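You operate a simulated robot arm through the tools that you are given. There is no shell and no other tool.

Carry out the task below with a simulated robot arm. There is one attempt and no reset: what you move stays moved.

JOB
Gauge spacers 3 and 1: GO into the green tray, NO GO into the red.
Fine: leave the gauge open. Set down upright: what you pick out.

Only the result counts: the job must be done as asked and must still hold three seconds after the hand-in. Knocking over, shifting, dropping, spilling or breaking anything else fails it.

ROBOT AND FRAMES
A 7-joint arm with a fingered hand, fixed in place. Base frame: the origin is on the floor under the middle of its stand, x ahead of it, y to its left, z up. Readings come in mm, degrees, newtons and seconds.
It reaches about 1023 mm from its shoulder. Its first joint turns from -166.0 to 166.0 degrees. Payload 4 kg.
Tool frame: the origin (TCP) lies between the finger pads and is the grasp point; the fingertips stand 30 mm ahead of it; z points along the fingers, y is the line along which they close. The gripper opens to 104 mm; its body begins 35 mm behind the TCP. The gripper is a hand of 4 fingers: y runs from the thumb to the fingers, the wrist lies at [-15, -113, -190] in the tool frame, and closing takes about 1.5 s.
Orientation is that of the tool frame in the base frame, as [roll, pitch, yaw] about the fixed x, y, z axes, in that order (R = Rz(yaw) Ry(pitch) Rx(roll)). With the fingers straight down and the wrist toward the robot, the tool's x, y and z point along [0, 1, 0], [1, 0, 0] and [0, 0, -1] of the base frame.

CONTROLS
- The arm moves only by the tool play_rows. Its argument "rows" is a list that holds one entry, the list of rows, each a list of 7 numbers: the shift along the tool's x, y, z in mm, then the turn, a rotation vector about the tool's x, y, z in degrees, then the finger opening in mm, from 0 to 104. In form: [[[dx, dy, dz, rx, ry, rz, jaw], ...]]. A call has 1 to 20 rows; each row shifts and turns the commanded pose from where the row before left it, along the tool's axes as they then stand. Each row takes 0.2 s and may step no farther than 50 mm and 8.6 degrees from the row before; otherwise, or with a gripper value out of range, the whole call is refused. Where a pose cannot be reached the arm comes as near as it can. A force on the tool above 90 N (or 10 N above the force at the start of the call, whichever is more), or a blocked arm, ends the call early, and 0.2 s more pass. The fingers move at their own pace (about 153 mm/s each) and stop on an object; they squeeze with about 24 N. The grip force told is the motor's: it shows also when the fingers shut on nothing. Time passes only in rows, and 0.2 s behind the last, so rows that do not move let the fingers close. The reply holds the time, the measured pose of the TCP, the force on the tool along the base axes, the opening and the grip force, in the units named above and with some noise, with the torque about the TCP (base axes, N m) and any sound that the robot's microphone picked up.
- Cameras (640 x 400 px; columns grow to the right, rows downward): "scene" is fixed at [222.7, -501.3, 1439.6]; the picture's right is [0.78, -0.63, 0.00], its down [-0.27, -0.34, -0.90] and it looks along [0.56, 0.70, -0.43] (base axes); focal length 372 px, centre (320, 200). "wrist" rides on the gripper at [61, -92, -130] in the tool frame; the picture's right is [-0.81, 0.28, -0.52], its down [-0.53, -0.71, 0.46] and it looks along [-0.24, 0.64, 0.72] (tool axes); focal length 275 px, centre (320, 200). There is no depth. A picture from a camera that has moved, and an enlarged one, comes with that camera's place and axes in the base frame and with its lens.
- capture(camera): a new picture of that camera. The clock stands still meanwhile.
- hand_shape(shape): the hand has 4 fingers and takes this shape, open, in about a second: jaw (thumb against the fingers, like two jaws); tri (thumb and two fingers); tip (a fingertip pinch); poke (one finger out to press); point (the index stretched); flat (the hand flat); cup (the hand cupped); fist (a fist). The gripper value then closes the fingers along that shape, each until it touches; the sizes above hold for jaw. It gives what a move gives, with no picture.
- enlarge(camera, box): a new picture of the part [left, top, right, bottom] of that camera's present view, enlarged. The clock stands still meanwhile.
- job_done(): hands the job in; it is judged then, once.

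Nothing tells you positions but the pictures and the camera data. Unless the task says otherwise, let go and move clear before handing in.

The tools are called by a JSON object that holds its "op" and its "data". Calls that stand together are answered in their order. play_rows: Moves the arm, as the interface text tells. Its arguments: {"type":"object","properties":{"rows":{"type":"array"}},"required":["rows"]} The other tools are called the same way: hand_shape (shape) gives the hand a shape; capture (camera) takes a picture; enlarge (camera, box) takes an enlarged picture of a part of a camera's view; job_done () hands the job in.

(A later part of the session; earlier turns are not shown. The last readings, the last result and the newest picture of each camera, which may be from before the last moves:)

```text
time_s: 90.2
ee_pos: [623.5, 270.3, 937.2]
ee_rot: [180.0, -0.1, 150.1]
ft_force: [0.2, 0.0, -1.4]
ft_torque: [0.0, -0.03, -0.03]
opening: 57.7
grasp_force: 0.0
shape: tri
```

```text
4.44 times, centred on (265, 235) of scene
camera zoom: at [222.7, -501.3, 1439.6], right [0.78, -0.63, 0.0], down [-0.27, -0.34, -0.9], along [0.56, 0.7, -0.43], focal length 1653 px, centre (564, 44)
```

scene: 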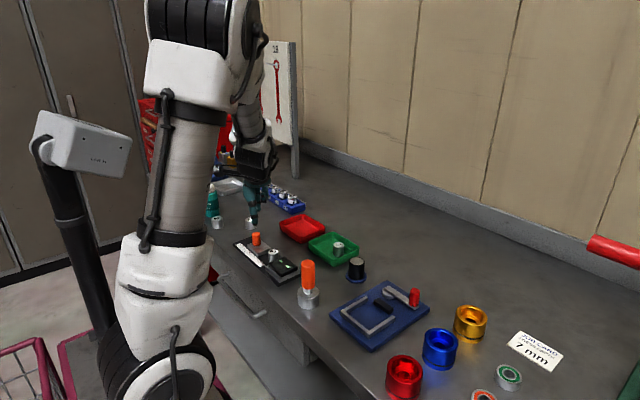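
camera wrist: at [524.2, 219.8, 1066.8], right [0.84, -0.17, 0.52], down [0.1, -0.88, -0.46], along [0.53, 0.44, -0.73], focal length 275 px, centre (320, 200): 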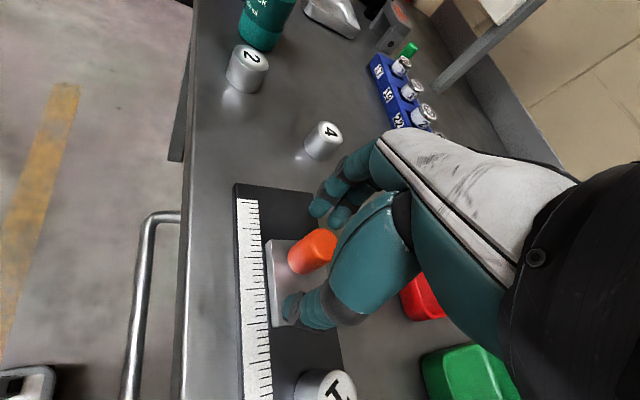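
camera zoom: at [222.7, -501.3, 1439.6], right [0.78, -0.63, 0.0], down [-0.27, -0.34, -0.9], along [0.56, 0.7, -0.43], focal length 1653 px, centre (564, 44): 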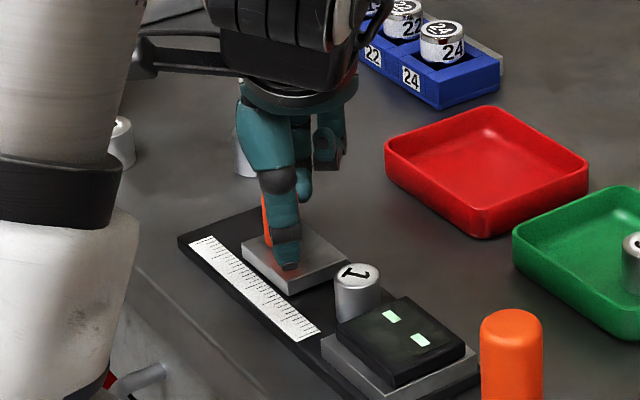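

{"op": "play_rows", "data": {"rows": [[[0, 0, 0, 0, 0, 0, 40], [0, 0, 0, 0, 0, 0, 28], [0, 0, 0, 0, 0, 0, 20], [0, 0, 0, 0, 0, 0, 12], [0, 0, 0, 0, 0, 0, 4], [0, 0, 0, 0, 0, 0, 4], [0, 0, 0, 0, 0, 0, 4]]]}}

{"op": "enlarge", "data": {"camera": "wrist", "box": [200, 160, 420, 400]}}

```text
time_s: 91.8
ee_pos: [623.2, 270.1, 937.6]
ee_rot: [-179.9, -0.2, 149.9]
ft_force: [0.3, -4.4, -2.4]
ft_torque: [-0.07, -0.03, 0.0]
opening: 10.6
grasp_force: 24.2
shape: tri
```

```text
1.67 times, centred on (310, 280) of wrist
camera zoom: at [524.4, 219.5, 1066.8], right [0.84, -0.17, 0.51], down [0.1, -0.88, -0.46], along [0.53, 0.44, -0.73], focal length 459 px, centre (337, 67)
```

zoom: 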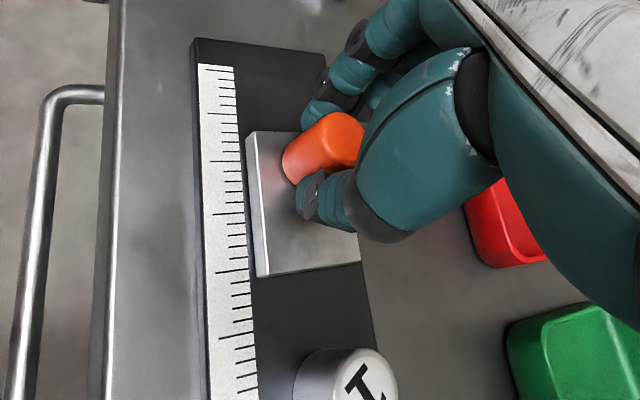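

Knob gripped. I slide it toward the fixed jaw in small steps.

{"op": "play_rows", "data": {"rows": [[[-2, -3.464, 0, 0, 0, 0, 4], [-2, -3.464, 0, 0, 0, 0, 4], [-2, -3.464, 0, 0, 0, 0, 4], [-2, -3.464, 0, 0, 0, 0, 4], [-2, -3.464, 0, 0, 0, 0, 4], [-2, -3.464, 0, 0, 0, 0, 4], [0, 0, 0, 0, 0, 0, 4]]]}}

{"op": "enlarge", "data": {"camera": "scene", "box": [235, 205, 315, 285]}}

{"op": "enlarge", "data": {"camera": "wrist", "box": [200, 160, 420, 400]}}

```text
time_s: 93.4
ee_pos: [623.0, 245.4, 936.1]
ee_rot: [180.0, -0.3, 150.0]
ft_force: [3.9, 0.8, 0.0]
ft_torque: [0.06, -0.18, -0.01]
opening: 10.6
grasp_force: 24.2
shape: tri
```

```text
5.00 times, centred on (275, 245) of scene
camera zoom: at [222.7, -501.3, 1439.6], right [0.78, -0.63, 0.0], down [-0.27, -0.34, -0.9], along [0.56, 0.7, -0.43], focal length 1860 px, centre (545, -25)
```

zoom: 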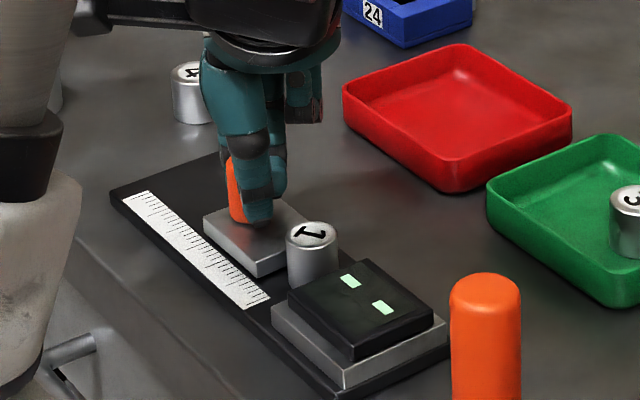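

```text
1.67 times, centred on (310, 280) of wrist
camera zoom: at [524.1, 195.2, 1066.7], right [0.84, -0.17, 0.52], down [0.1, -0.88, -0.46], along [0.53, 0.44, -0.72], focal length 459 px, centre (337, 67)
```

zoom: 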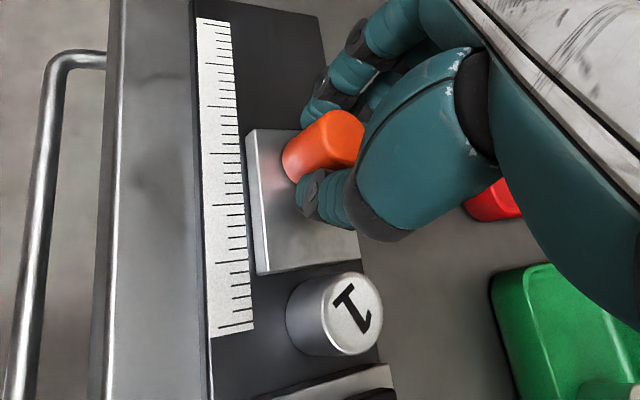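

Slider is following. I continue 2 mm at a time until the spacer is clamped.

{"op": "play_rows", "data": {"rows": [[[-1, -1.732, 0, 0, 0, 0, 4], [-1, -1.732, 0, 0, 0, 0, 4], [-1, -1.732, 0, 0, 0, 0, 4], [-1, -1.732, 0, 0, 0, 0, 4], [0, 0, 0, 0, 0, 0, 4]]]}}

{"op": "play_rows", "data": {"rows": [[[-1, -1.732, 0, 0, 0, 0, 4], [-0.75, -1.3, 0, 0, 0, 0, 4], [0, 0, 0, 0, 0, 0, 4]]]}}

{"op": "enlarge", "data": {"camera": "scene", "box": [235, 205, 315, 285]}}

```text
time_s: 94.6
ee_pos: [623.8, 236.5, 937.7]
ee_rot: [-180.0, -0.2, 150.0]
ft_force: [7.6, 0.2, 0.9]
ft_torque: [0.07, -0.34, -0.05]
opening: 10.6
grasp_force: 24.2
shape: tri
```

```text
time_s: 95.4
ee_pos: [622.5, 234.5, 935.4]
ee_rot: [179.9, 0.0, 149.9]
ft_force: [8.3, 0.4, 8.0]
ft_torque: [0.11, -0.28, -0.04]
opening: 10.5
grasp_force: 24.4
shape: tri
```

```text
5.00 times, centred on (275, 245) of scene
camera zoom: at [222.7, -501.3, 1439.6], right [0.78, -0.63, 0.0], down [-0.27, -0.34, -0.9], along [0.56, 0.7, -0.43], focal length 1860 px, centre (545, -25)
```

zoom: 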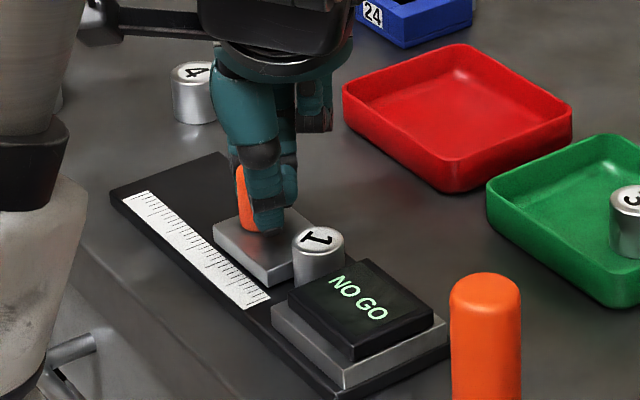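

The display shows NO GO, but there is almost no force along y yet. I keep closing until it's firmly clamped and read it again.

{"op": "play_rows", "data": {"rows": [[[-0.75, -1.3, 0, 0, 0, 0, 4], [-0.75, -1.3, 0, 0, 0, 0, 4], [0, 0, 0, 0, 0, 0, 4]]]}}

{"op": "enlarge", "data": {"camera": "scene", "box": [235, 205, 315, 285]}}

{"op": "enlarge", "data": {"camera": "wrist", "box": [200, 160, 420, 400]}}

```text
time_s: 96.2
ee_pos: [623.1, 230.7, 935.7]
ee_rot: [-180.0, -0.2, 150.1]
ft_force: [4.6, 4.9, 1.7]
ft_torque: [0.24, -0.15, 0.0]
opening: 10.5
grasp_force: 23.9
shape: tri
```

```text
5.00 times, centred on (275, 245) of scene
camera zoom: at [222.7, -501.3, 1439.6], right [0.78, -0.63, 0.0], down [-0.27, -0.34, -0.9], along [0.56, 0.7, -0.43], focal length 1860 px, centre (545, -25)
```

zoom: 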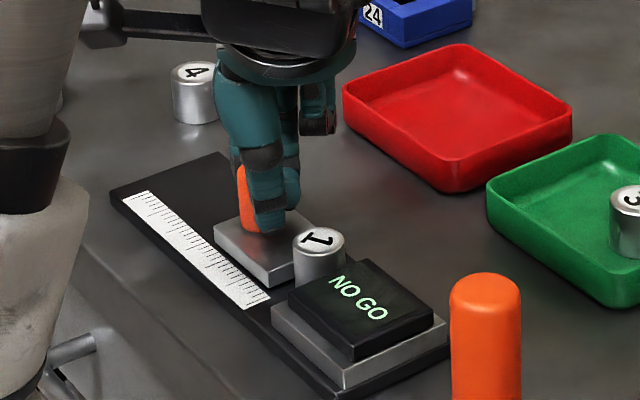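

```text
1.67 times, centred on (310, 280) of wrist
camera zoom: at [523.7, 181.2, 1066.4], right [0.84, -0.17, 0.51], down [0.1, -0.88, -0.46], along [0.53, 0.44, -0.73], focal length 459 px, centre (337, 67)
```

zoom: 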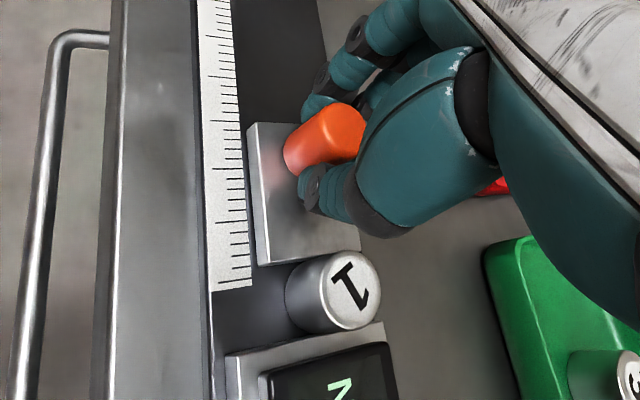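

{"op": "play_rows", "data": {"rows": [[[-0.6, -1.04, 0, 0, 0, 0, 4], [-0.6, -1.04, 0, 0, 0, 0, 4], [0, 0, 0, 0, 0, 0, 4], [0, 0, 0, 0, 0, 0, 4]]]}}

{"op": "enlarge", "data": {"camera": "scene", "box": [245, 220, 305, 280]}}

```text
time_s: 97.2
ee_pos: [623.1, 229.4, 936.4]
ee_rot: [179.9, -0.2, 150.1]
ft_force: [1.2, 9.1, 0.2]
ft_torque: [0.36, -0.08, -0.01]
opening: 9.6
grasp_force: 23.3
shape: tri
```

```text
6.67 times, centred on (275, 250) of scene
camera zoom: at [222.7, -501.3, 1439.6], right [0.78, -0.63, 0.0], down [-0.27, -0.34, -0.9], along [0.56, 0.7, -0.43], focal length 2479 px, centre (620, -133)
```

zoom: 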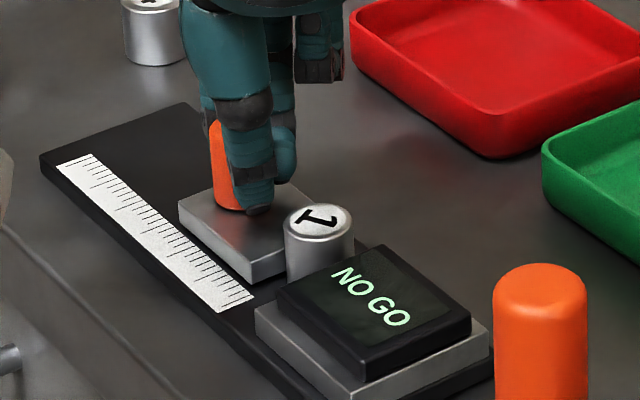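

Firmly clamped (9 N) and still **NO GO**, so spacer 1 goes to the red tray. I open the slider back to its stop.

{"op": "play_rows", "data": {"rows": [[[1, 1.732, 0, 0, 0, 0, 4], [2, 3.464, 0, 0, 0, 0, 4], [2, 3.464, 0, 0, 0, 0, 4], [2, 3.464, 0, 0, 0, 0, 4], [2.5, 4.33, 0, 0, 0, 0, 4], [2.5, 4.33, 0, 0, 0, 0, 4], [2.5, 4.33, 0, 0, 0, 0, 4], [2, 3.464, 0, 0, 0, 0, 4], [2, 3.464, 0, 0, 0, 0, 4], [1, 1.732, 0, 0, 0, 0, 4], [0, 0, 0, 0, 0, 0, 4]]]}}

{"op": "enlarge", "data": {"camera": "scene", "box": [225, 205, 315, 285]}}

```text
time_s: 99.6
ee_pos: [624.1, 265.9, 936.2]
ee_rot: [-180.0, -0.2, 150.0]
ft_force: [8.0, -9.5, 2.4]
ft_torque: [-0.1, -0.17, 0.03]
opening: 10.3
grasp_force: 24.0
shape: tri
```

```text
5.00 times, centred on (270, 245) of scene
camera zoom: at [222.7, -501.3, 1439.6], right [0.78, -0.63, 0.0], down [-0.27, -0.34, -0.9], along [0.56, 0.7, -0.43], focal length 1860 px, centre (570, -25)
```

zoom: 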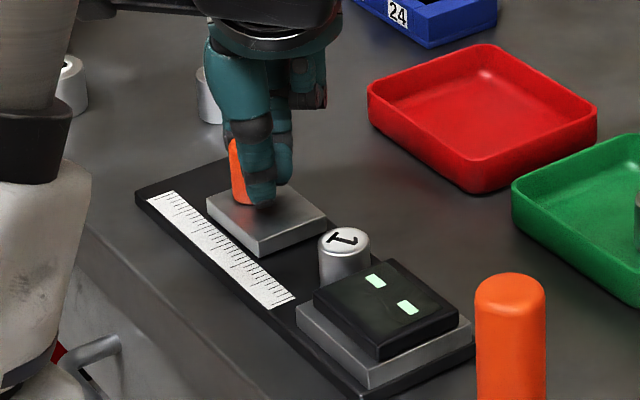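

The slider is back at its open stop (display "--"). I relieve the force, release the knob and lift.

{"op": "play_rows", "data": {"rows": [[[-0.5, -0.87, 0, 0, 0, 0, 4], [0, 0, 0, 0, 0, 0, 20], [0, 0, 0, 0, 0, 0, 35], [0, 0, 0, 0, 0, 0, 58], [0, 0, 0, 0, 0, 0, 58], [0, 0, -15, 0, 0, 0, 58], [0, 0, -30, 0, 0, 0, 58], [0, 0, -30, 0, 0, 0, 58], [0, 0, 0, 0, 0, 0, 58]]]}}

{"op": "enlarge", "data": {"camera": "scene", "box": [225, 215, 305, 285]}}

{"op": "capture", "data": {"camera": "wrist"}}

```text
time_s: 101.6
ee_pos: [623.6, 267.7, 1011.2]
ee_rot: [179.9, -0.2, 150.0]
ft_force: [0.1, -0.3, 0.1]
ft_torque: [0.01, 0.0, 0.01]
opening: 57.7
grasp_force: 0.0
shape: tri
```

```text
5.71 times, centred on (265, 250) of scene
camera zoom: at [222.7, -501.3, 1439.6], right [0.78, -0.63, 0.0], down [-0.27, -0.34, -0.9], along [0.56, 0.7, -0.43], focal length 2125 px, centre (634, -86)
```

zoom: 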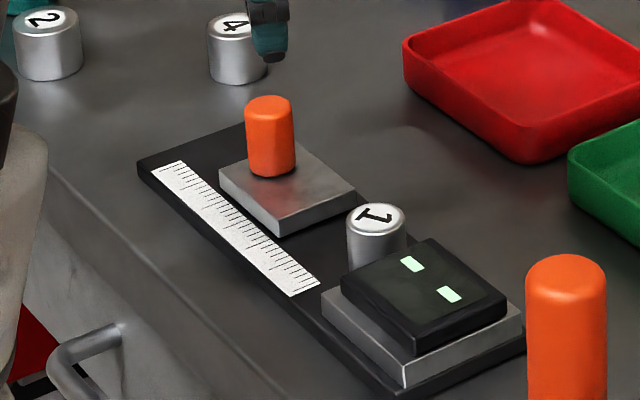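

```text
taken
camera wrist: at [525.2, 217.5, 1141.5], right [0.84, -0.17, 0.51], down [0.1, -0.88, -0.46], along [0.53, 0.44, -0.73], focal length 275 px, centre (320, 200)
```

wrist: 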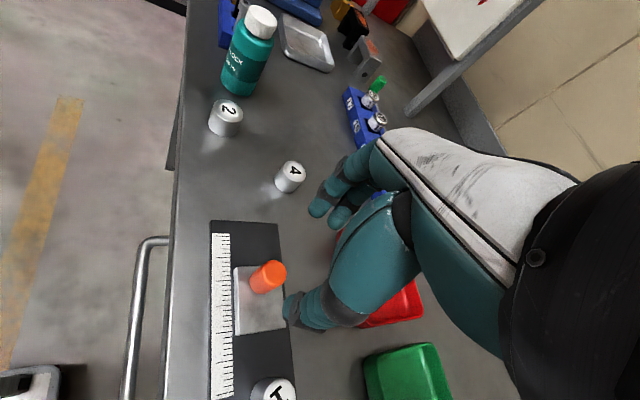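

Spacer 1 stands at about (623.5, 181.5) against the fixed jaw; the slider sits exactly where it was originally. I go over it and turn the hand to yaw ≈105 for the pick-up.

{"op": "play_rows", "data": {"rows": [[[-13.7, -24.4, 0, 0, 0, 0, 58], [-13.7, -24.4, 0, 0, 0, 0, 58], [-13.7, -24.4, 0, 0, 0, 0, 58], [0, 0, 0, 0, 0, 8, 52], [0, 0, 0, 0, 0, 8, 52], [0, 0, 0, 0, 0, 8, 52], [0, 0, 0, 0, 0, 8, 52], [0, 0, 0, 0, 0, 8, 52], [0, 0, 0, 0, 0, 5, 52], [0, 0, 0, 0, 0, 0, 52]]]}}

{"op": "capture", "data": {"camera": "scene"}}

{"op": "capture", "data": {"camera": "wrist"}}

```text
time_s: 103.8
ee_pos: [620.0, 182.3, 1008.7]
ee_rot: [-179.1, 0.1, 109.8]
ft_force: [0.5, -0.3, 0.1]
ft_torque: [0.01, 0.01, 0.02]
opening: 52.4
grasp_force: 0.1
shape: tri
out of reach, approached as far as the arm can: row 7
```

```text
taken
```

scene: 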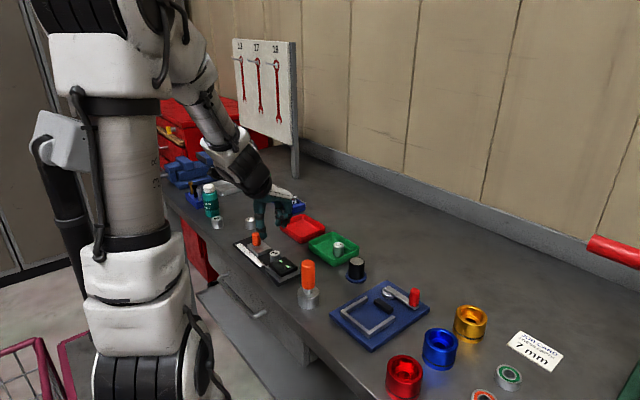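

```text
taken
camera wrist: at [514.6, 209.3, 1139.7], right [0.54, -0.67, 0.51], down [-0.5, -0.75, -0.44], along [0.68, -0.02, -0.73], focal length 275 px, centre (320, 200)
```

wrist: 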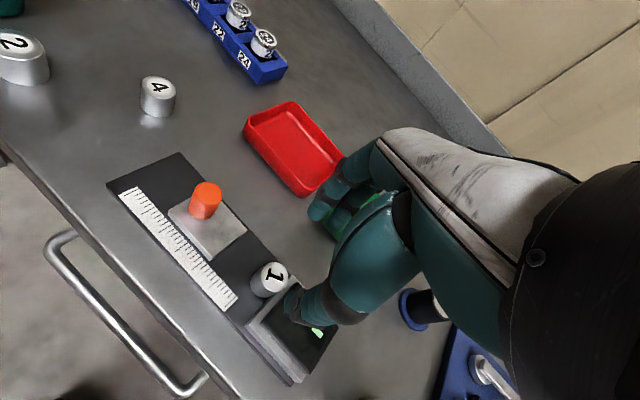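

The elbow is upright and clear now; the hand ended at yaw 110 with a slight 0.9° tilt. I level it, centre over spacer 1 and come down partway.

{"op": "play_rows", "data": {"rows": [[[-1.6, 0.8, 0, -0.9, 0, 0, 52], [0, 0, 20, 0, 0, 0, 52], [0, 0, 25, 0, 0, 0, 52], [0, 0, 18, 0, 0, 0, 52], [0, 0, 0, 0, 0, 0, 52]]]}}

{"op": "capture", "data": {"camera": "wrist"}}

{"op": "capture", "data": {"camera": "scene"}}

{"op": "enlarge", "data": {"camera": "scene", "box": [235, 205, 315, 285]}}

```text
time_s: 105.0
ee_pos: [620.1, 181.2, 947.6]
ee_rot: [-179.9, 0.0, 109.8]
ft_force: [-0.2, 0.2, 0.6]
ft_torque: [0.0, 0.03, 0.03]
opening: 52.4
grasp_force: 0.1
shape: tri
```

```text
taken
camera wrist: at [512.4, 206.5, 1076.3], right [0.53, -0.67, 0.52], down [-0.49, -0.74, -0.45], along [0.69, -0.01, -0.73], focal length 275 px, centre (320, 200)
```

wrist: 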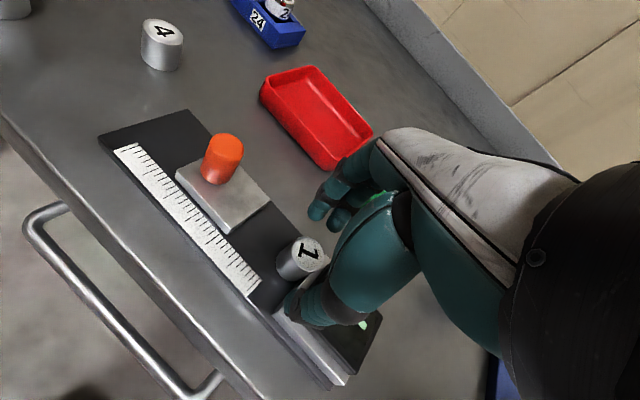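

```text
taken
```

scene: 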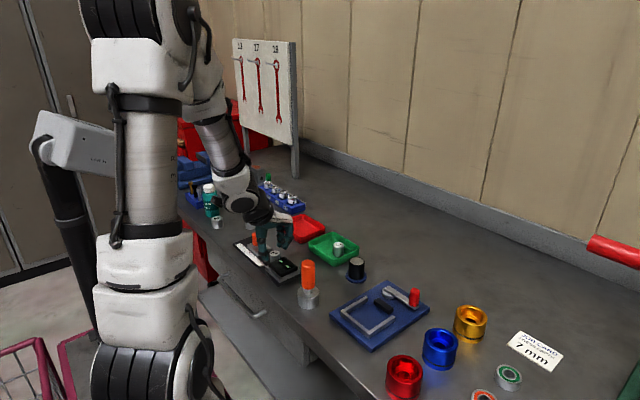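

```text
5.00 times, centred on (275, 245) of scene
camera zoom: at [222.7, -501.3, 1439.6], right [0.78, -0.63, 0.0], down [-0.27, -0.34, -0.9], along [0.56, 0.7, -0.43], focal length 1860 px, centre (545, -25)
```

zoom: 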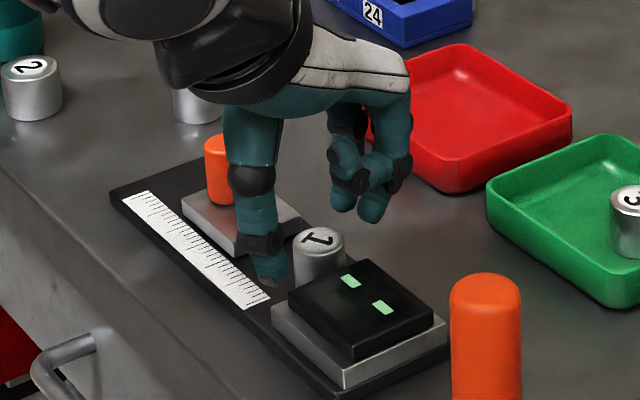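

{"op": "enlarge", "data": {"camera": "wrist", "box": [220, 190, 400, 350]}}

```text
2.50 times, centred on (310, 270) of wrist
camera zoom: at [512.4, 206.5, 1076.3], right [0.53, -0.67, 0.52], down [-0.49, -0.74, -0.45], along [0.69, -0.01, -0.73], focal length 688 px, centre (345, 25)
```

zoom: 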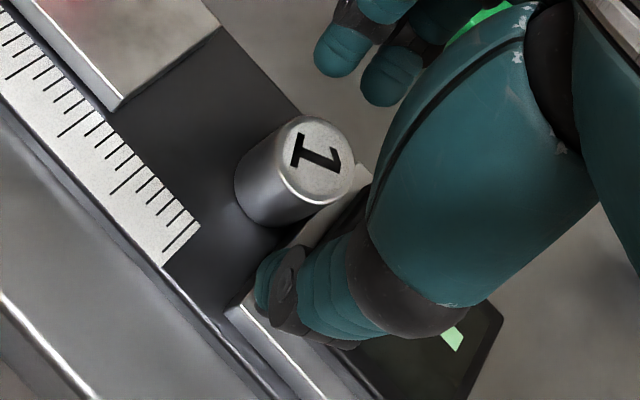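

The spacer is at about (624.3, 181.3), nicely between thumb and fingers after a 3 mm adjustment. I descend to z≈931 and close.

{"op": "play_rows", "data": {"rows": [[[-0.5, 3, 6, 0, 0, 0, 52], [0, 0, 6, 0, 0, 0, 52], [0, 0, 4, 0, 0, 0, 52], [0, 0, 0, 0, 0, 0, 52]]]}}

{"op": "play_rows", "data": {"rows": [[[0, 0, 0, 0, 0, 0, 42], [0, 0, 0, 0, 0, 0, 34], [0, 0, 0, 0, 0, 0, 26], [0, 0, 0, 0, 0, 0, 18], [0, 0, 0, 0, 0, 0, 10], [0, 0, 0, 0, 0, 0, 8], [0, 0, 0, 0, 0, 0, 8]]]}}

{"op": "enlarge", "data": {"camera": "wrist", "box": [220, 190, 400, 350]}}

{"op": "enlarge", "data": {"camera": "scene", "box": [240, 210, 310, 280]}}

```text
time_s: 106.0
ee_pos: [624.4, 182.8, 931.6]
ee_rot: [179.9, 0.0, 109.8]
ft_force: [-0.8, 3.4, 28.0]
ft_torque: [-0.28, 1.04, -0.07]
opening: 52.0
grasp_force: 0.0
shape: tri
```

```text
time_s: 107.6
ee_pos: [623.1, 182.4, 933.5]
ee_rot: [179.7, 0.0, 109.8]
ft_force: [-9.1, 4.6, 76.7]
ft_torque: [-0.77, 2.87, -0.25]
opening: 10.7
grasp_force: 0.2
shape: tri
```

```text
2.50 times, centred on (310, 270) of wrist
camera zoom: at [515.3, 207.6, 1062.7], right [0.53, -0.67, 0.52], down [-0.49, -0.74, -0.46], along [0.69, -0.01, -0.72], focal length 688 px, centre (345, 25)
```

zoom: 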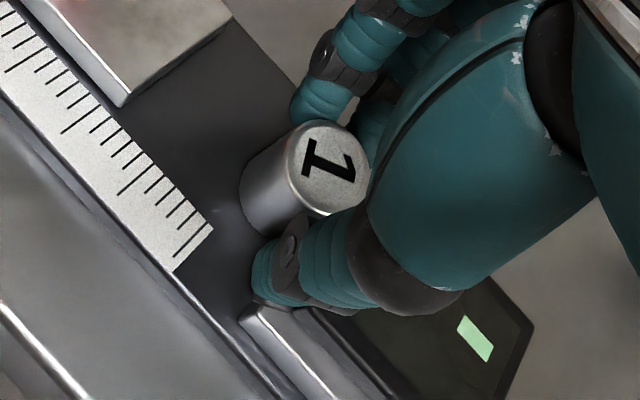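

```text
5.71 times, centred on (275, 245) of scene
camera zoom: at [222.7, -501.3, 1439.6], right [0.78, -0.63, 0.0], down [-0.27, -0.34, -0.9], along [0.56, 0.7, -0.43], focal length 2125 px, centre (577, -57)
```

zoom: 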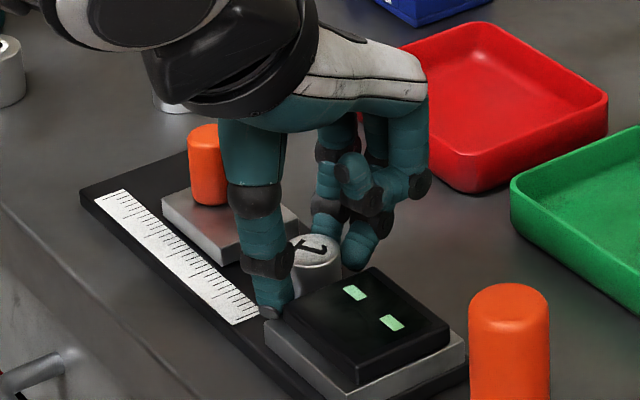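

The thumb tip came down on the fixed jaw's plate (77 N downward reaction). I relieve this immediately by rising and reopening.

{"op": "play_rows", "data": {"rows": [[[0, 0, -3, 0, 0, 0, 16], [0, 0, -3, 0, 0, 0, 30], [0, 0, -4, 0, 0, 0, 52], [0, 0, -4, 0, 0, 0, 52], [0, 0, 0, 0, 0, 0, 52]]]}}

{"op": "enlarge", "data": {"camera": "wrist", "box": [220, 190, 400, 350]}}

{"op": "enlarge", "data": {"camera": "scene", "box": [225, 215, 305, 285]}}

```text
time_s: 108.8
ee_pos: [624.5, 179.4, 943.6]
ee_rot: [-179.9, 0.1, 109.8]
ft_force: [-0.4, 0.7, 0.6]
ft_torque: [-0.01, 0.0, -0.02]
opening: 51.5
grasp_force: 0.0
shape: tri
```

```text
2.50 times, centred on (310, 270) of wrist
camera zoom: at [516.8, 206.5, 1073.3], right [0.53, -0.67, 0.52], down [-0.49, -0.74, -0.45], along [0.69, -0.01, -0.73], focal length 688 px, centre (345, 25)
```

zoom: 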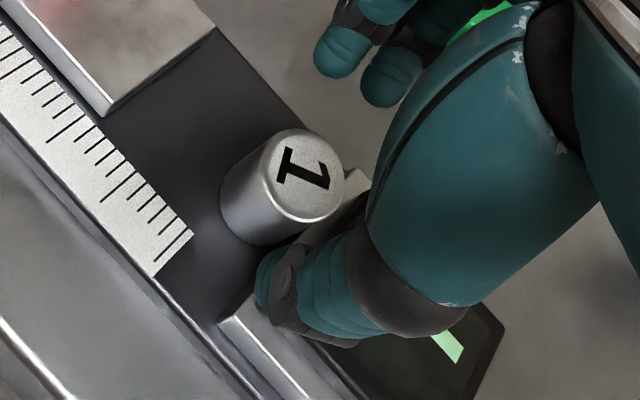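

```text
5.71 times, centred on (265, 250) of scene
camera zoom: at [222.7, -501.3, 1439.6], right [0.78, -0.63, 0.0], down [-0.27, -0.34, -0.9], along [0.56, 0.7, -0.43], focal length 2125 px, centre (634, -86)
```

zoom: 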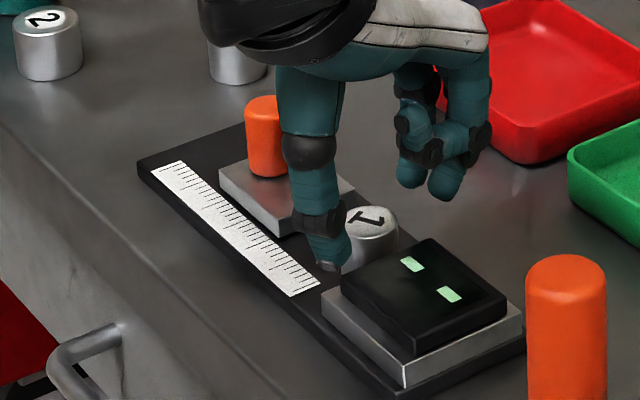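

The gauge hasn't moved; the spacer shifted about 4 mm to (620, 182), still upright. With this yaw the open thumb overlaps the jaw plate, so I go up and turn to yaw 90, where the thumb stays clear of it.

{"op": "play_rows", "data": {"rows": [[[0, 0, -20, 0, 0, 0, 52], [0, 0, -30, 0, 0, 0, 52], [0, 0, -15, 0, 0, 0, 52], [0, 0, 0, 0, 0, 7, 52], [0, 0, 0, 0, 0, 7, 52], [0, 0, 0, 0, 0, 6, 52], [0, 0, 0, 0, 0, 0, 52], [0, 0, 0, 0, 0, 0, 52]]]}}

{"op": "capture", "data": {"camera": "scene"}}

{"op": "enlarge", "data": {"camera": "wrist", "box": [180, 200, 400, 370]}}

```text
time_s: 110.6
ee_pos: [624.2, 182.1, 1008.6]
ee_rot: [-180.0, 0.1, 89.8]
ft_force: [0.7, 0.0, -0.2]
ft_torque: [0.01, 0.0, 0.0]
opening: 51.8
grasp_force: 0.2
shape: tri
```

```text
taken
```

scene: 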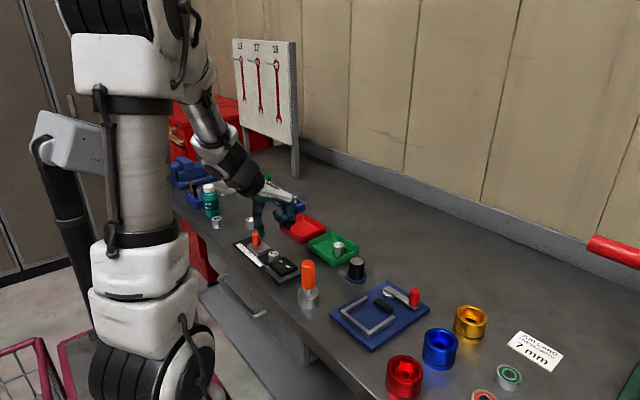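

```text
2.35 times, centred on (290, 285) of wrist
camera zoom: at [532.2, 242.5, 1138.0], right [0.27, -0.81, 0.52], down [-0.72, -0.53, -0.45], along [0.64, -0.25, -0.72], focal length 648 px, centre (391, 0)
```

zoom: 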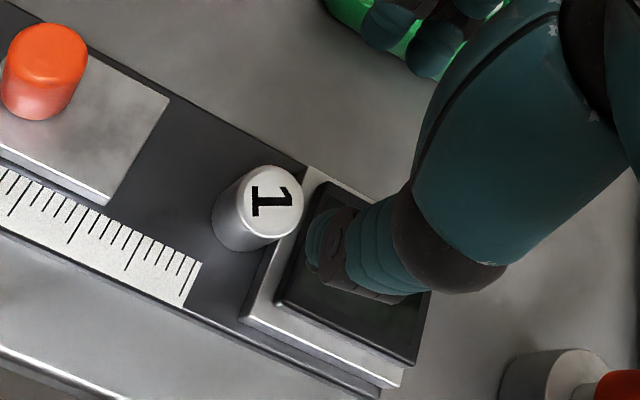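

Yaw 90 reached with the elbow upright. Spacer 1 is at about (619, 182). I centre on it and descend with a check at mid-height.

{"op": "play_rows", "data": {"rows": [[[1, -6, 15, 0, 0, 0, 50], [0, 0, 25, 0, 0, 0, 50], [0, 0, 24, 0, 0, 0, 50], [0, 0, 0, 0, 0, 0, 50]]]}}

{"op": "enlarge", "data": {"camera": "wrist", "box": [200, 180, 400, 350]}}

{"op": "enlarge", "data": {"camera": "scene", "box": [240, 210, 310, 280]}}

```text
time_s: 111.6
ee_pos: [618.9, 182.9, 944.1]
ee_rot: [-180.0, 0.1, 89.9]
ft_force: [-1.4, -0.5, -0.2]
ft_torque: [-0.01, -0.02, -0.01]
opening: 50.4
grasp_force: 0.1
shape: tri
```

```text
2.35 times, centred on (300, 265) of wrist
camera zoom: at [526.0, 243.4, 1074.6], right [0.27, -0.81, 0.52], down [-0.72, -0.53, -0.45], along [0.64, -0.25, -0.72], focal length 648 px, centre (367, 47)
```

zoom: 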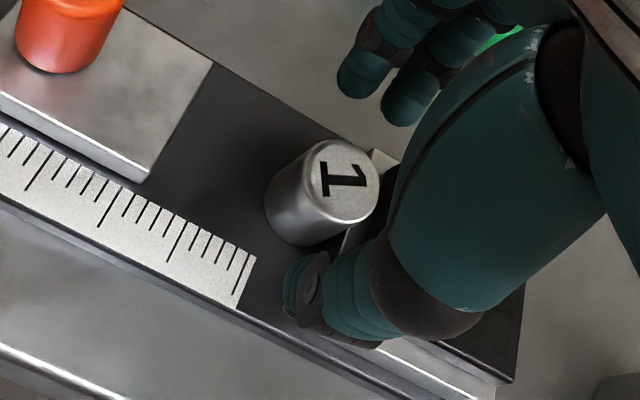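

```text
5.71 times, centred on (275, 245) of scene
camera zoom: at [222.7, -501.3, 1439.6], right [0.78, -0.63, 0.0], down [-0.27, -0.34, -0.9], along [0.56, 0.7, -0.43], focal length 2125 px, centre (577, -57)
```

zoom: 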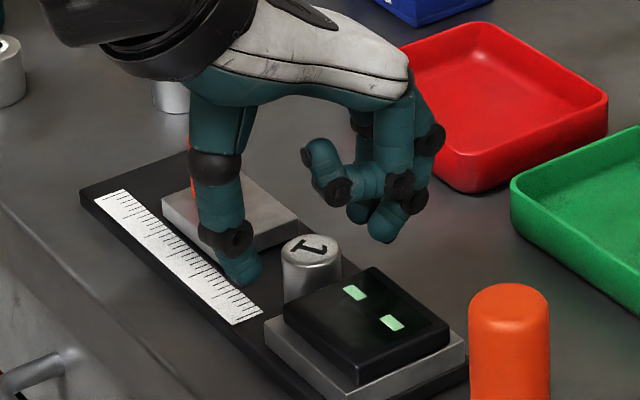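

{"op": "play_rows", "data": {"rows": [[[-0.5, 0, 6, 0, 0, 0, 50], [0, 0, 6, 0, 0, 0, 50], [0, 0, 0, 0, 0, 0, 50]]]}}

```text
time_s: 112.4
ee_pos: [618.7, 182.6, 933.4]
ee_rot: [179.9, 0.1, 89.8]
ft_force: [-0.3, -0.6, 0.1]
ft_torque: [0.02, -0.02, 0.0]
opening: 50.3
grasp_force: 0.0
shape: tri
```

No contact force this time. I lower 2 mm more and close.

{"op": "play_rows", "data": {"rows": [[[0, 0, 2, 0, 0, 0, 50], [0, 0, 0, 0, 0, 0, 42], [0, 0, 0, 0, 0, 0, 34], [0, 0, 0, 0, 0, 0, 26], [0, 0, 0, 0, 0, 0, 18], [0, 0, 0, 0, 0, 0, 10], [0, 0, 0, 0, 0, 0, 8], [0, 0, 0, 0, 0, 0, 8]]]}}

{"op": "enlarge", "data": {"camera": "wrist", "box": [200, 180, 400, 350]}}

{"op": "enlarge", "data": {"camera": "scene", "box": [240, 210, 310, 280]}}

```text
time_s: 114.2
ee_pos: [618.9, 183.6, 931.5]
ee_rot: [-179.9, 0.1, 89.8]
ft_force: [12.8, 5.0, 4.7]
ft_torque: [0.14, -0.47, 0.2]
opening: 25.3
grasp_force: 23.5
shape: tri
```

```text
2.35 times, centred on (300, 265) of wrist
camera zoom: at [526.5, 243.0, 1060.5], right [0.27, -0.81, 0.52], down [-0.72, -0.53, -0.45], along [0.64, -0.25, -0.72], focal length 648 px, centre (367, 47)
```

zoom: 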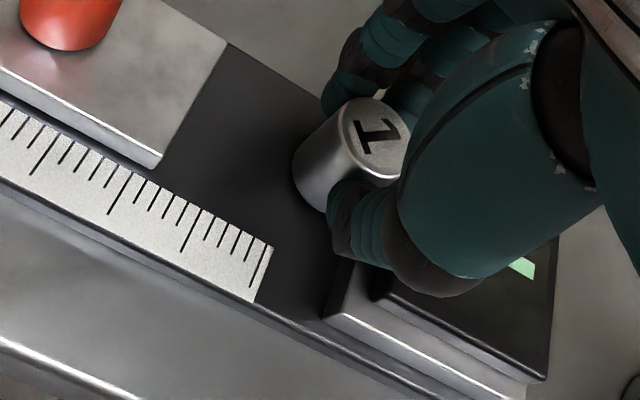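

```text
5.71 times, centred on (275, 245) of scene
camera zoom: at [222.7, -501.3, 1439.6], right [0.78, -0.63, 0.0], down [-0.27, -0.34, -0.9], along [0.56, 0.7, -0.43], focal length 2125 px, centre (577, -57)
```

zoom: 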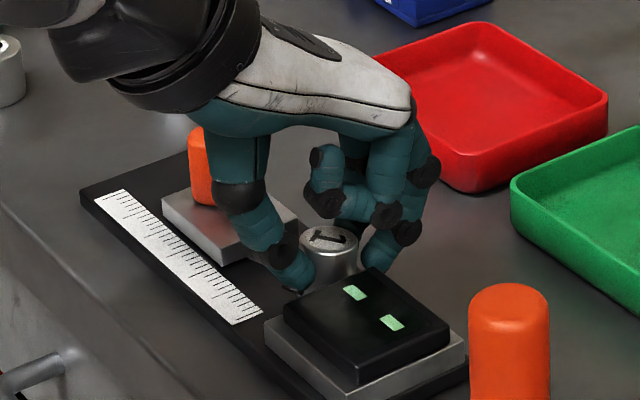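

The far finger caught the jaw plate's edge, so the spacer was nudged to about x=631 without being properly gripped. I reopen, re-centre on it (there the fingers pass outside the plate), and check before closing again.

{"op": "play_rows", "data": {"rows": [[[0, 0, 0, 0, 0, 0, 32], [0, 0, 0, 0, 0, 0, 42], [0, 0, 0, 0, 0, 0, 52], [0, 0, 0, 0, 0, 0, 52], [0, 0, -10, 0, 0, 0, 52], [0, 0, 0, 0, 0, 0, 52]]]}}

{"op": "enlarge", "data": {"camera": "wrist", "box": [200, 180, 400, 350]}}

{"op": "enlarge", "data": {"camera": "scene", "box": [240, 210, 310, 280]}}

```text
time_s: 115.6
ee_pos: [618.1, 182.6, 940.8]
ee_rot: [179.9, 0.0, 89.8]
ft_force: [0.4, 0.4, 0.0]
ft_torque: [-0.01, 0.0, -0.03]
opening: 51.7
grasp_force: 0.1
shape: tri
```

```text
2.35 times, centred on (300, 265) of wrist
camera zoom: at [526.2, 243.5, 1070.0], right [0.27, -0.81, 0.52], down [-0.72, -0.53, -0.45], along [0.64, -0.25, -0.72], focal length 648 px, centre (367, 47)
```

zoom: 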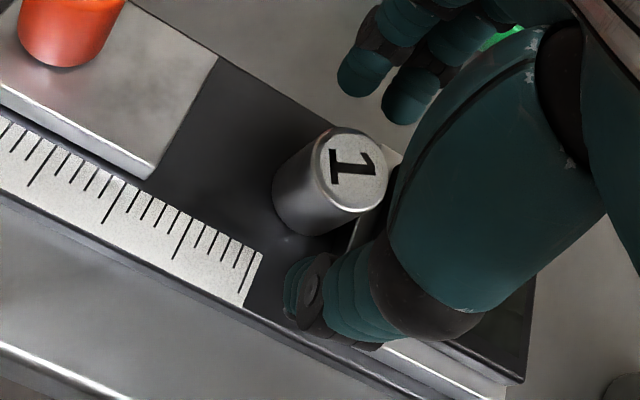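

```text
5.71 times, centred on (275, 245) of scene
camera zoom: at [222.7, -501.3, 1439.6], right [0.78, -0.63, 0.0], down [-0.27, -0.34, -0.9], along [0.56, 0.7, -0.43], focal length 2125 px, centre (577, -57)
```

zoom: 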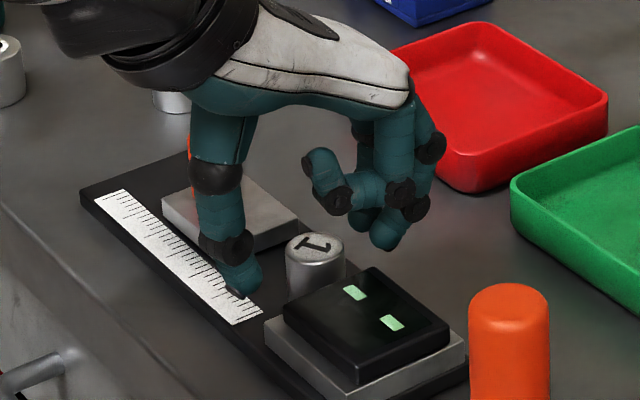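

The spacer is upright again at about (622.5, 181). The middle finger is what fouls the plate, so I'll try the two-finger "tip" pinch (thumb + index) which keeps that finger curled away. I rise and inspect that shape first.

{"op": "play_rows", "data": {"rows": [[[0, 0, -25, 0, 0, 0, 52], [0, 0, -25, 0, 0, 0, 52], [0, 0, 0, 0, 0, 0, 52]]]}}

{"op": "hand_shape", "data": {"shape": "tip"}}

{"op": "play_rows", "data": {"rows": [[[0, 0, 0, 0, 0, 0, 40], [0, 0, 0, 0, 0, 0, 40], [0, 0, 0, 0, 0, 0, 40], [0, 0, 0, 0, 0, 0, 40]]]}}

{"op": "enlarge", "data": {"camera": "wrist", "box": [200, 160, 400, 350]}}

{"op": "enlarge", "data": {"camera": "scene", "box": [240, 190, 310, 280]}}

```text
time_s: 116.4
ee_pos: [619.2, 183.3, 989.5]
ee_rot: [-180.0, 0.1, 89.8]
ft_force: [-0.5, 0.6, -0.1]
ft_torque: [0.02, -0.02, -0.01]
opening: 51.6
grasp_force: 0.1
shape: tri
```

```text
time_s: 117.3
ee_pos: [619.9, 182.6, 989.4]
ee_rot: [180.0, 0.1, 89.8]
ft_force: [0.4, 0.0, 0.4]
ft_torque: [-0.01, -0.02, 0.01]
opening: 103.8
grasp_force: 0.1
shape: tip
```

```text
time_s: 118.3
ee_pos: [620.0, 182.1, 989.6]
ee_rot: [180.0, 0.2, 89.9]
ft_force: [-0.3, 0.7, 0.7]
ft_torque: [0.01, -0.02, 0.0]
opening: 40.7
grasp_force: 0.0
shape: tip
```

```text
2.11 times, centred on (300, 255) of wrist
camera zoom: at [526.9, 243.1, 1119.2], right [0.27, -0.81, 0.52], down [-0.72, -0.53, -0.45], along [0.64, -0.25, -0.72], focal length 580 px, centre (362, 84)
```

zoom: 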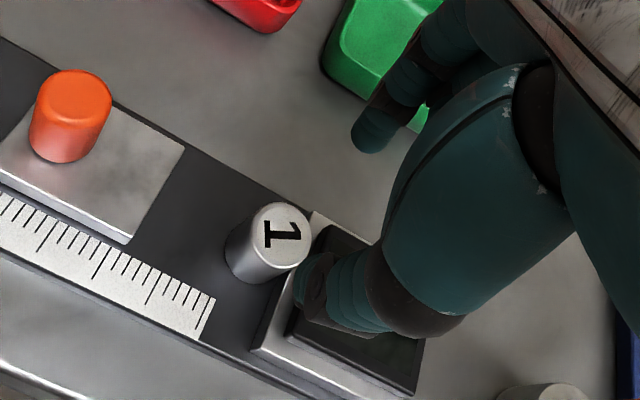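

```text
4.44 times, centred on (275, 235) of scene
camera zoom: at [222.7, -501.3, 1439.6], right [0.78, -0.63, 0.0], down [-0.27, -0.34, -0.9], along [0.56, 0.7, -0.43], focal length 1653 px, centre (520, 44)
```

zoom: 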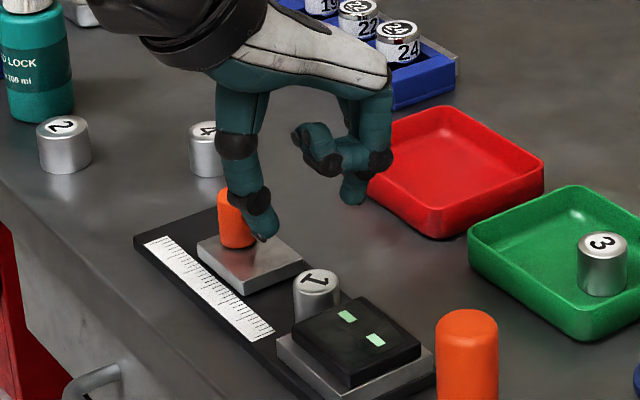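

In tip shape the index faces the thumb right on the TCP line and the other fingers are curled up out of the way. I centre on the spacer (≈622, 181.7) and descend.

{"op": "play_rows", "data": {"rows": [[[-0.8, 1.5, 18, 0, 0, 0, 44], [0, 0, 18, 0, 0, 0, 44], [0, 0, 12, 0, 0, 0, 44], [0, 0, 0, 0, 0, 0, 44]]]}}

{"op": "enlarge", "data": {"camera": "wrist", "box": [200, 180, 400, 350]}}

{"op": "enlarge", "data": {"camera": "scene", "box": [240, 210, 310, 280]}}

```text
time_s: 119.3
ee_pos: [620.4, 181.7, 941.0]
ee_rot: [-180.0, 0.1, 89.8]
ft_force: [-0.3, 0.0, 0.3]
ft_torque: [0.01, 0.0, -0.03]
opening: 43.4
grasp_force: 0.1
shape: tip
```

```text
2.35 times, centred on (300, 265) of wrist
camera zoom: at [528.1, 242.0, 1070.9], right [0.27, -0.81, 0.52], down [-0.72, -0.53, -0.45], along [0.64, -0.25, -0.72], focal length 648 px, centre (367, 47)
```

zoom: 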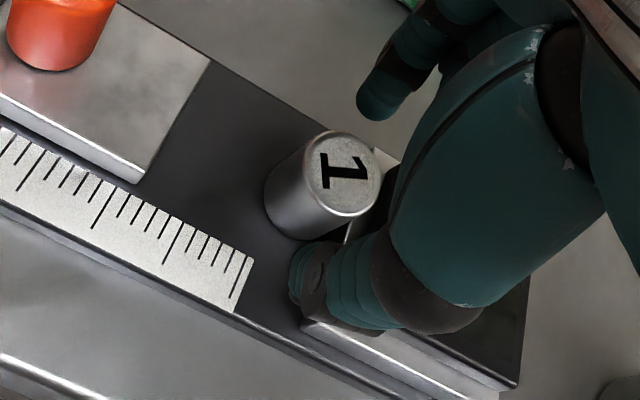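

```text
5.71 times, centred on (275, 245) of scene
camera zoom: at [222.7, -501.3, 1439.6], right [0.78, -0.63, 0.0], down [-0.27, -0.34, -0.9], along [0.56, 0.7, -0.43], focal length 2125 px, centre (577, -57)
```

zoom: 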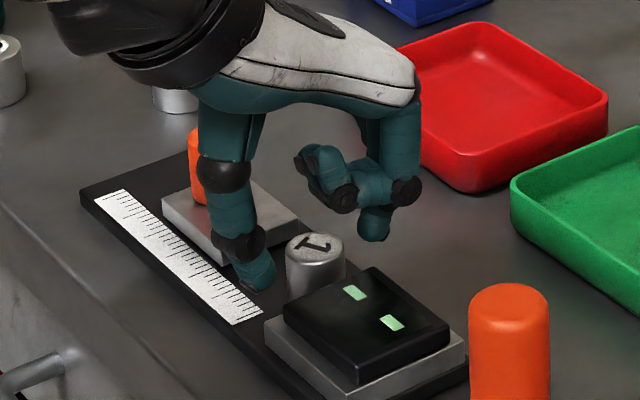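

{"op": "play_rows", "data": {"rows": [[[0, 1.5, 5, 0, 0, 0, 44], [0, 0, 5, 0, 0, 0, 44], [0, 0, 0, 0, 0, 0, 44]]]}}

```text
time_s: 120.1
ee_pos: [621.0, 181.9, 931.5]
ee_rot: [-179.9, 0.1, 89.8]
ft_force: [0.4, 0.1, -0.3]
ft_torque: [-0.02, 0.05, 0.0]
opening: 43.3
grasp_force: 0.1
shape: tip
```

No contact. I lower 2 mm more for a deeper grip and close.

{"op": "play_rows", "data": {"rows": [[[0, 0, 2, 0, 0, 0, 44], [0, 0, 0, 0, 0, 0, 36], [0, 0, 0, 0, 0, 0, 28], [0, 0, 0, 0, 0, 0, 20], [0, 0, 0, 0, 0, 0, 12], [0, 0, 0, 0, 0, 0, 8], [0, 0, 0, 0, 0, 0, 8], [0, 0, 0, 0, 0, 0, 8]]]}}

{"op": "enlarge", "data": {"camera": "wrist", "box": [200, 180, 400, 350]}}

{"op": "enlarge", "data": {"camera": "scene", "box": [240, 210, 310, 280]}}

```text
time_s: 121.9
ee_pos: [622.0, 181.4, 929.7]
ee_rot: [-179.9, 0.2, 89.9]
ft_force: [-0.4, 0.1, -1.0]
ft_torque: [0.03, 0.04, 0.01]
opening: 20.0
grasp_force: 23.8
shape: tip
```

```text
2.35 times, centred on (300, 265) of wrist
camera zoom: at [528.8, 242.3, 1059.8], right [0.27, -0.81, 0.52], down [-0.72, -0.53, -0.45], along [0.64, -0.25, -0.72], focal length 648 px, centre (367, 47)
```

zoom: 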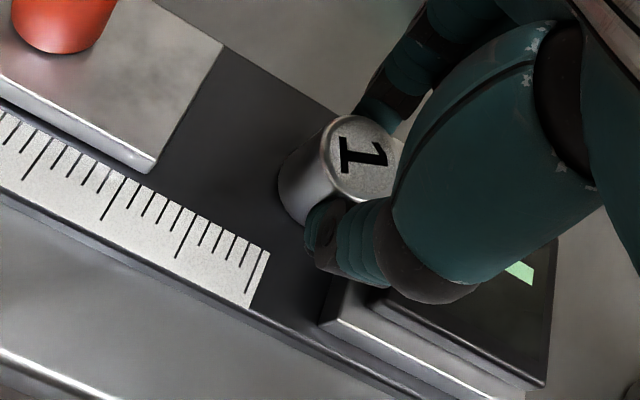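

```text
5.71 times, centred on (275, 245) of scene
camera zoom: at [222.7, -501.3, 1439.6], right [0.78, -0.63, 0.0], down [-0.27, -0.34, -0.9], along [0.56, 0.7, -0.43], focal length 2125 px, centre (577, -57)
```

zoom: 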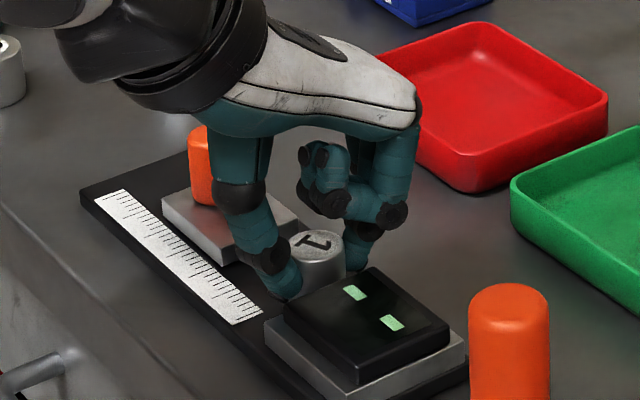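

Clean grip: 24 N, no side force, spacer upright. I lift slowly.

{"op": "play_rows", "data": {"rows": [[[0, 0, -3, 0, 0, 0, 8], [0, 0, -6, 0, 0, 0, 8], [0, 0, -12, 0, 0, 0, 8], [0, 0, -20, 0, 0, 0, 8], [0, 0, -20, 0, 0, 0, 8], [0, 0, -20, 0, 0, 0, 8], [0, 0, 0, 0, 0, 0, 8]]]}}

{"op": "enlarge", "data": {"camera": "wrist", "box": [200, 180, 400, 350]}}

{"op": "enlarge", "data": {"camera": "scene", "box": [230, 180, 310, 270]}}

```text
time_s: 123.5
ee_pos: [621.0, 181.2, 1012.0]
ee_rot: [180.0, 0.0, 89.8]
ft_force: [-0.1, -0.4, -0.9]
ft_torque: [0.02, -0.02, 0.03]
opening: 20.1
grasp_force: 24.1
shape: tip
```

```text
2.35 times, centred on (300, 265) of wrist
camera zoom: at [528.3, 242.0, 1142.0], right [0.27, -0.81, 0.52], down [-0.72, -0.53, -0.45], along [0.64, -0.25, -0.72], focal length 648 px, centre (367, 47)
```

zoom: 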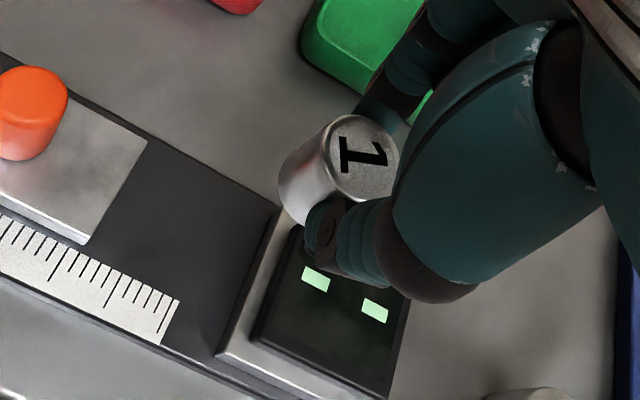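

```text
4.44 times, centred on (270, 225) of scene
camera zoom: at [222.7, -501.3, 1439.6], right [0.78, -0.63, 0.0], down [-0.27, -0.34, -0.9], along [0.56, 0.7, -0.43], focal length 1653 px, centre (542, 89)
```

zoom: 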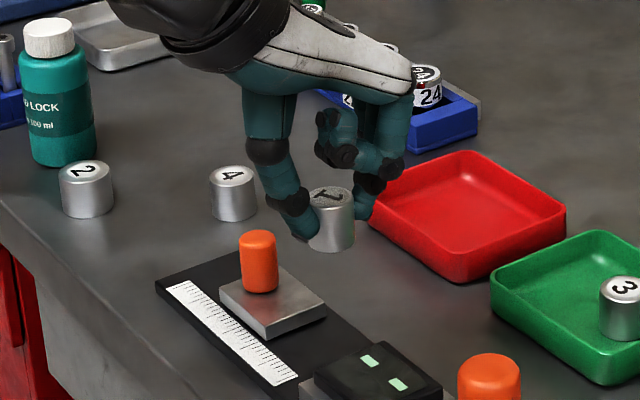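

Spacer 1 is up and upright. I carry it to the red tray (centre ≈ 775, 275).

{"op": "play_rows", "data": {"rows": [[[18.8, 30.5, 0, 0, 0, 0, 8], [18.8, 30.5, 0, 0, 0, 0, 8], [18.8, 30.5, 0, 0, 0, 0, 8], [18.8, 30.5, 0, 0, 0, 0, 8], [18.8, 30.5, 0, 0, 0, 0, 8], [0, 0, 0, 0, 0, 0, 8]]]}}

{"op": "capture", "data": {"camera": "wrist"}}

{"op": "capture", "data": {"camera": "scene"}}

```text
time_s: 124.9
ee_pos: [775.5, 275.1, 1011.8]
ee_rot: [-180.0, 0.2, 89.7]
ft_force: [0.1, 0.2, -0.2]
ft_torque: [-0.01, 0.02, 0.0]
opening: 20.0
grasp_force: 24.1
shape: tip
```

```text
taken
camera wrist: at [683.0, 335.5, 1140.7], right [0.27, -0.81, 0.52], down [-0.72, -0.53, -0.45], along [0.64, -0.25, -0.72], focal length 275 px, centre (320, 200)
```

wrist: 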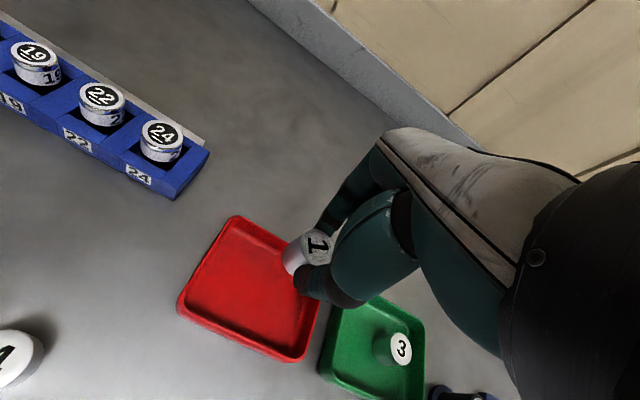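

```text
taken
```

scene: 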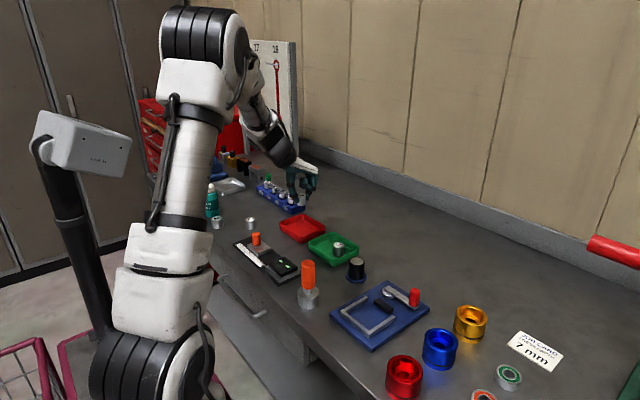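

The spacer is centred over the red tray. I lower it and feel for the floor.

{"op": "play_rows", "data": {"rows": [[[-2, 0.5, 20, 0, 0, 0, 8], [0, 0, 25, 0, 0, 0, 8], [0, 0, 20, 0, 0, 0, 8], [0, 0, 12, 0, 0, 0, 8], [0, 0, 0, 0, 0, 0, 8]]]}}

{"op": "enlarge", "data": {"camera": "scene", "box": [260, 180, 350, 260]}}

{"op": "capture", "data": {"camera": "wrist"}}

```text
time_s: 126.1
ee_pos: [774.4, 272.0, 934.8]
ee_rot: [-179.9, 0.1, 89.8]
ft_force: [-0.3, 0.6, 0.0]
ft_torque: [0.03, 0.01, -0.03]
opening: 19.9
grasp_force: 24.3
shape: tip
```

```text
5.00 times, centred on (305, 220) of scene
camera zoom: at [222.7, -501.3, 1439.6], right [0.78, -0.63, 0.0], down [-0.27, -0.34, -0.9], along [0.56, 0.7, -0.43], focal length 1860 px, centre (395, 100)
```

zoom: 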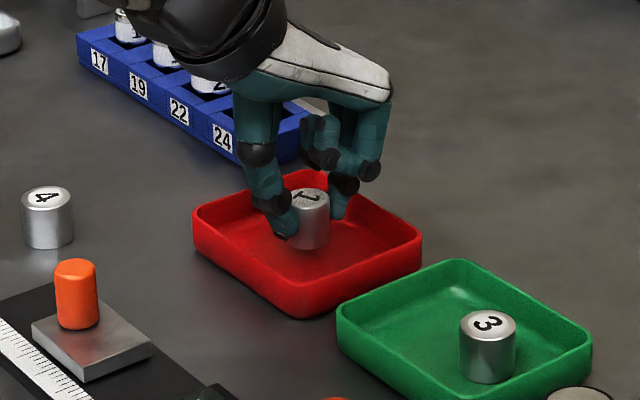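

```text
taken
camera wrist: at [683.2, 332.2, 1064.1], right [0.27, -0.81, 0.52], down [-0.72, -0.53, -0.45], along [0.64, -0.25, -0.72], focal length 275 px, centre (320, 200)
```

wrist: 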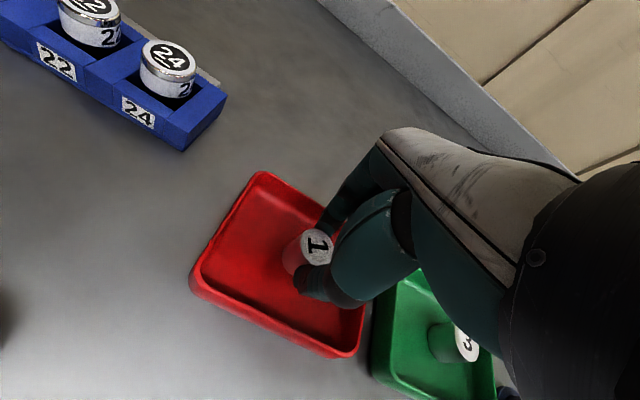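

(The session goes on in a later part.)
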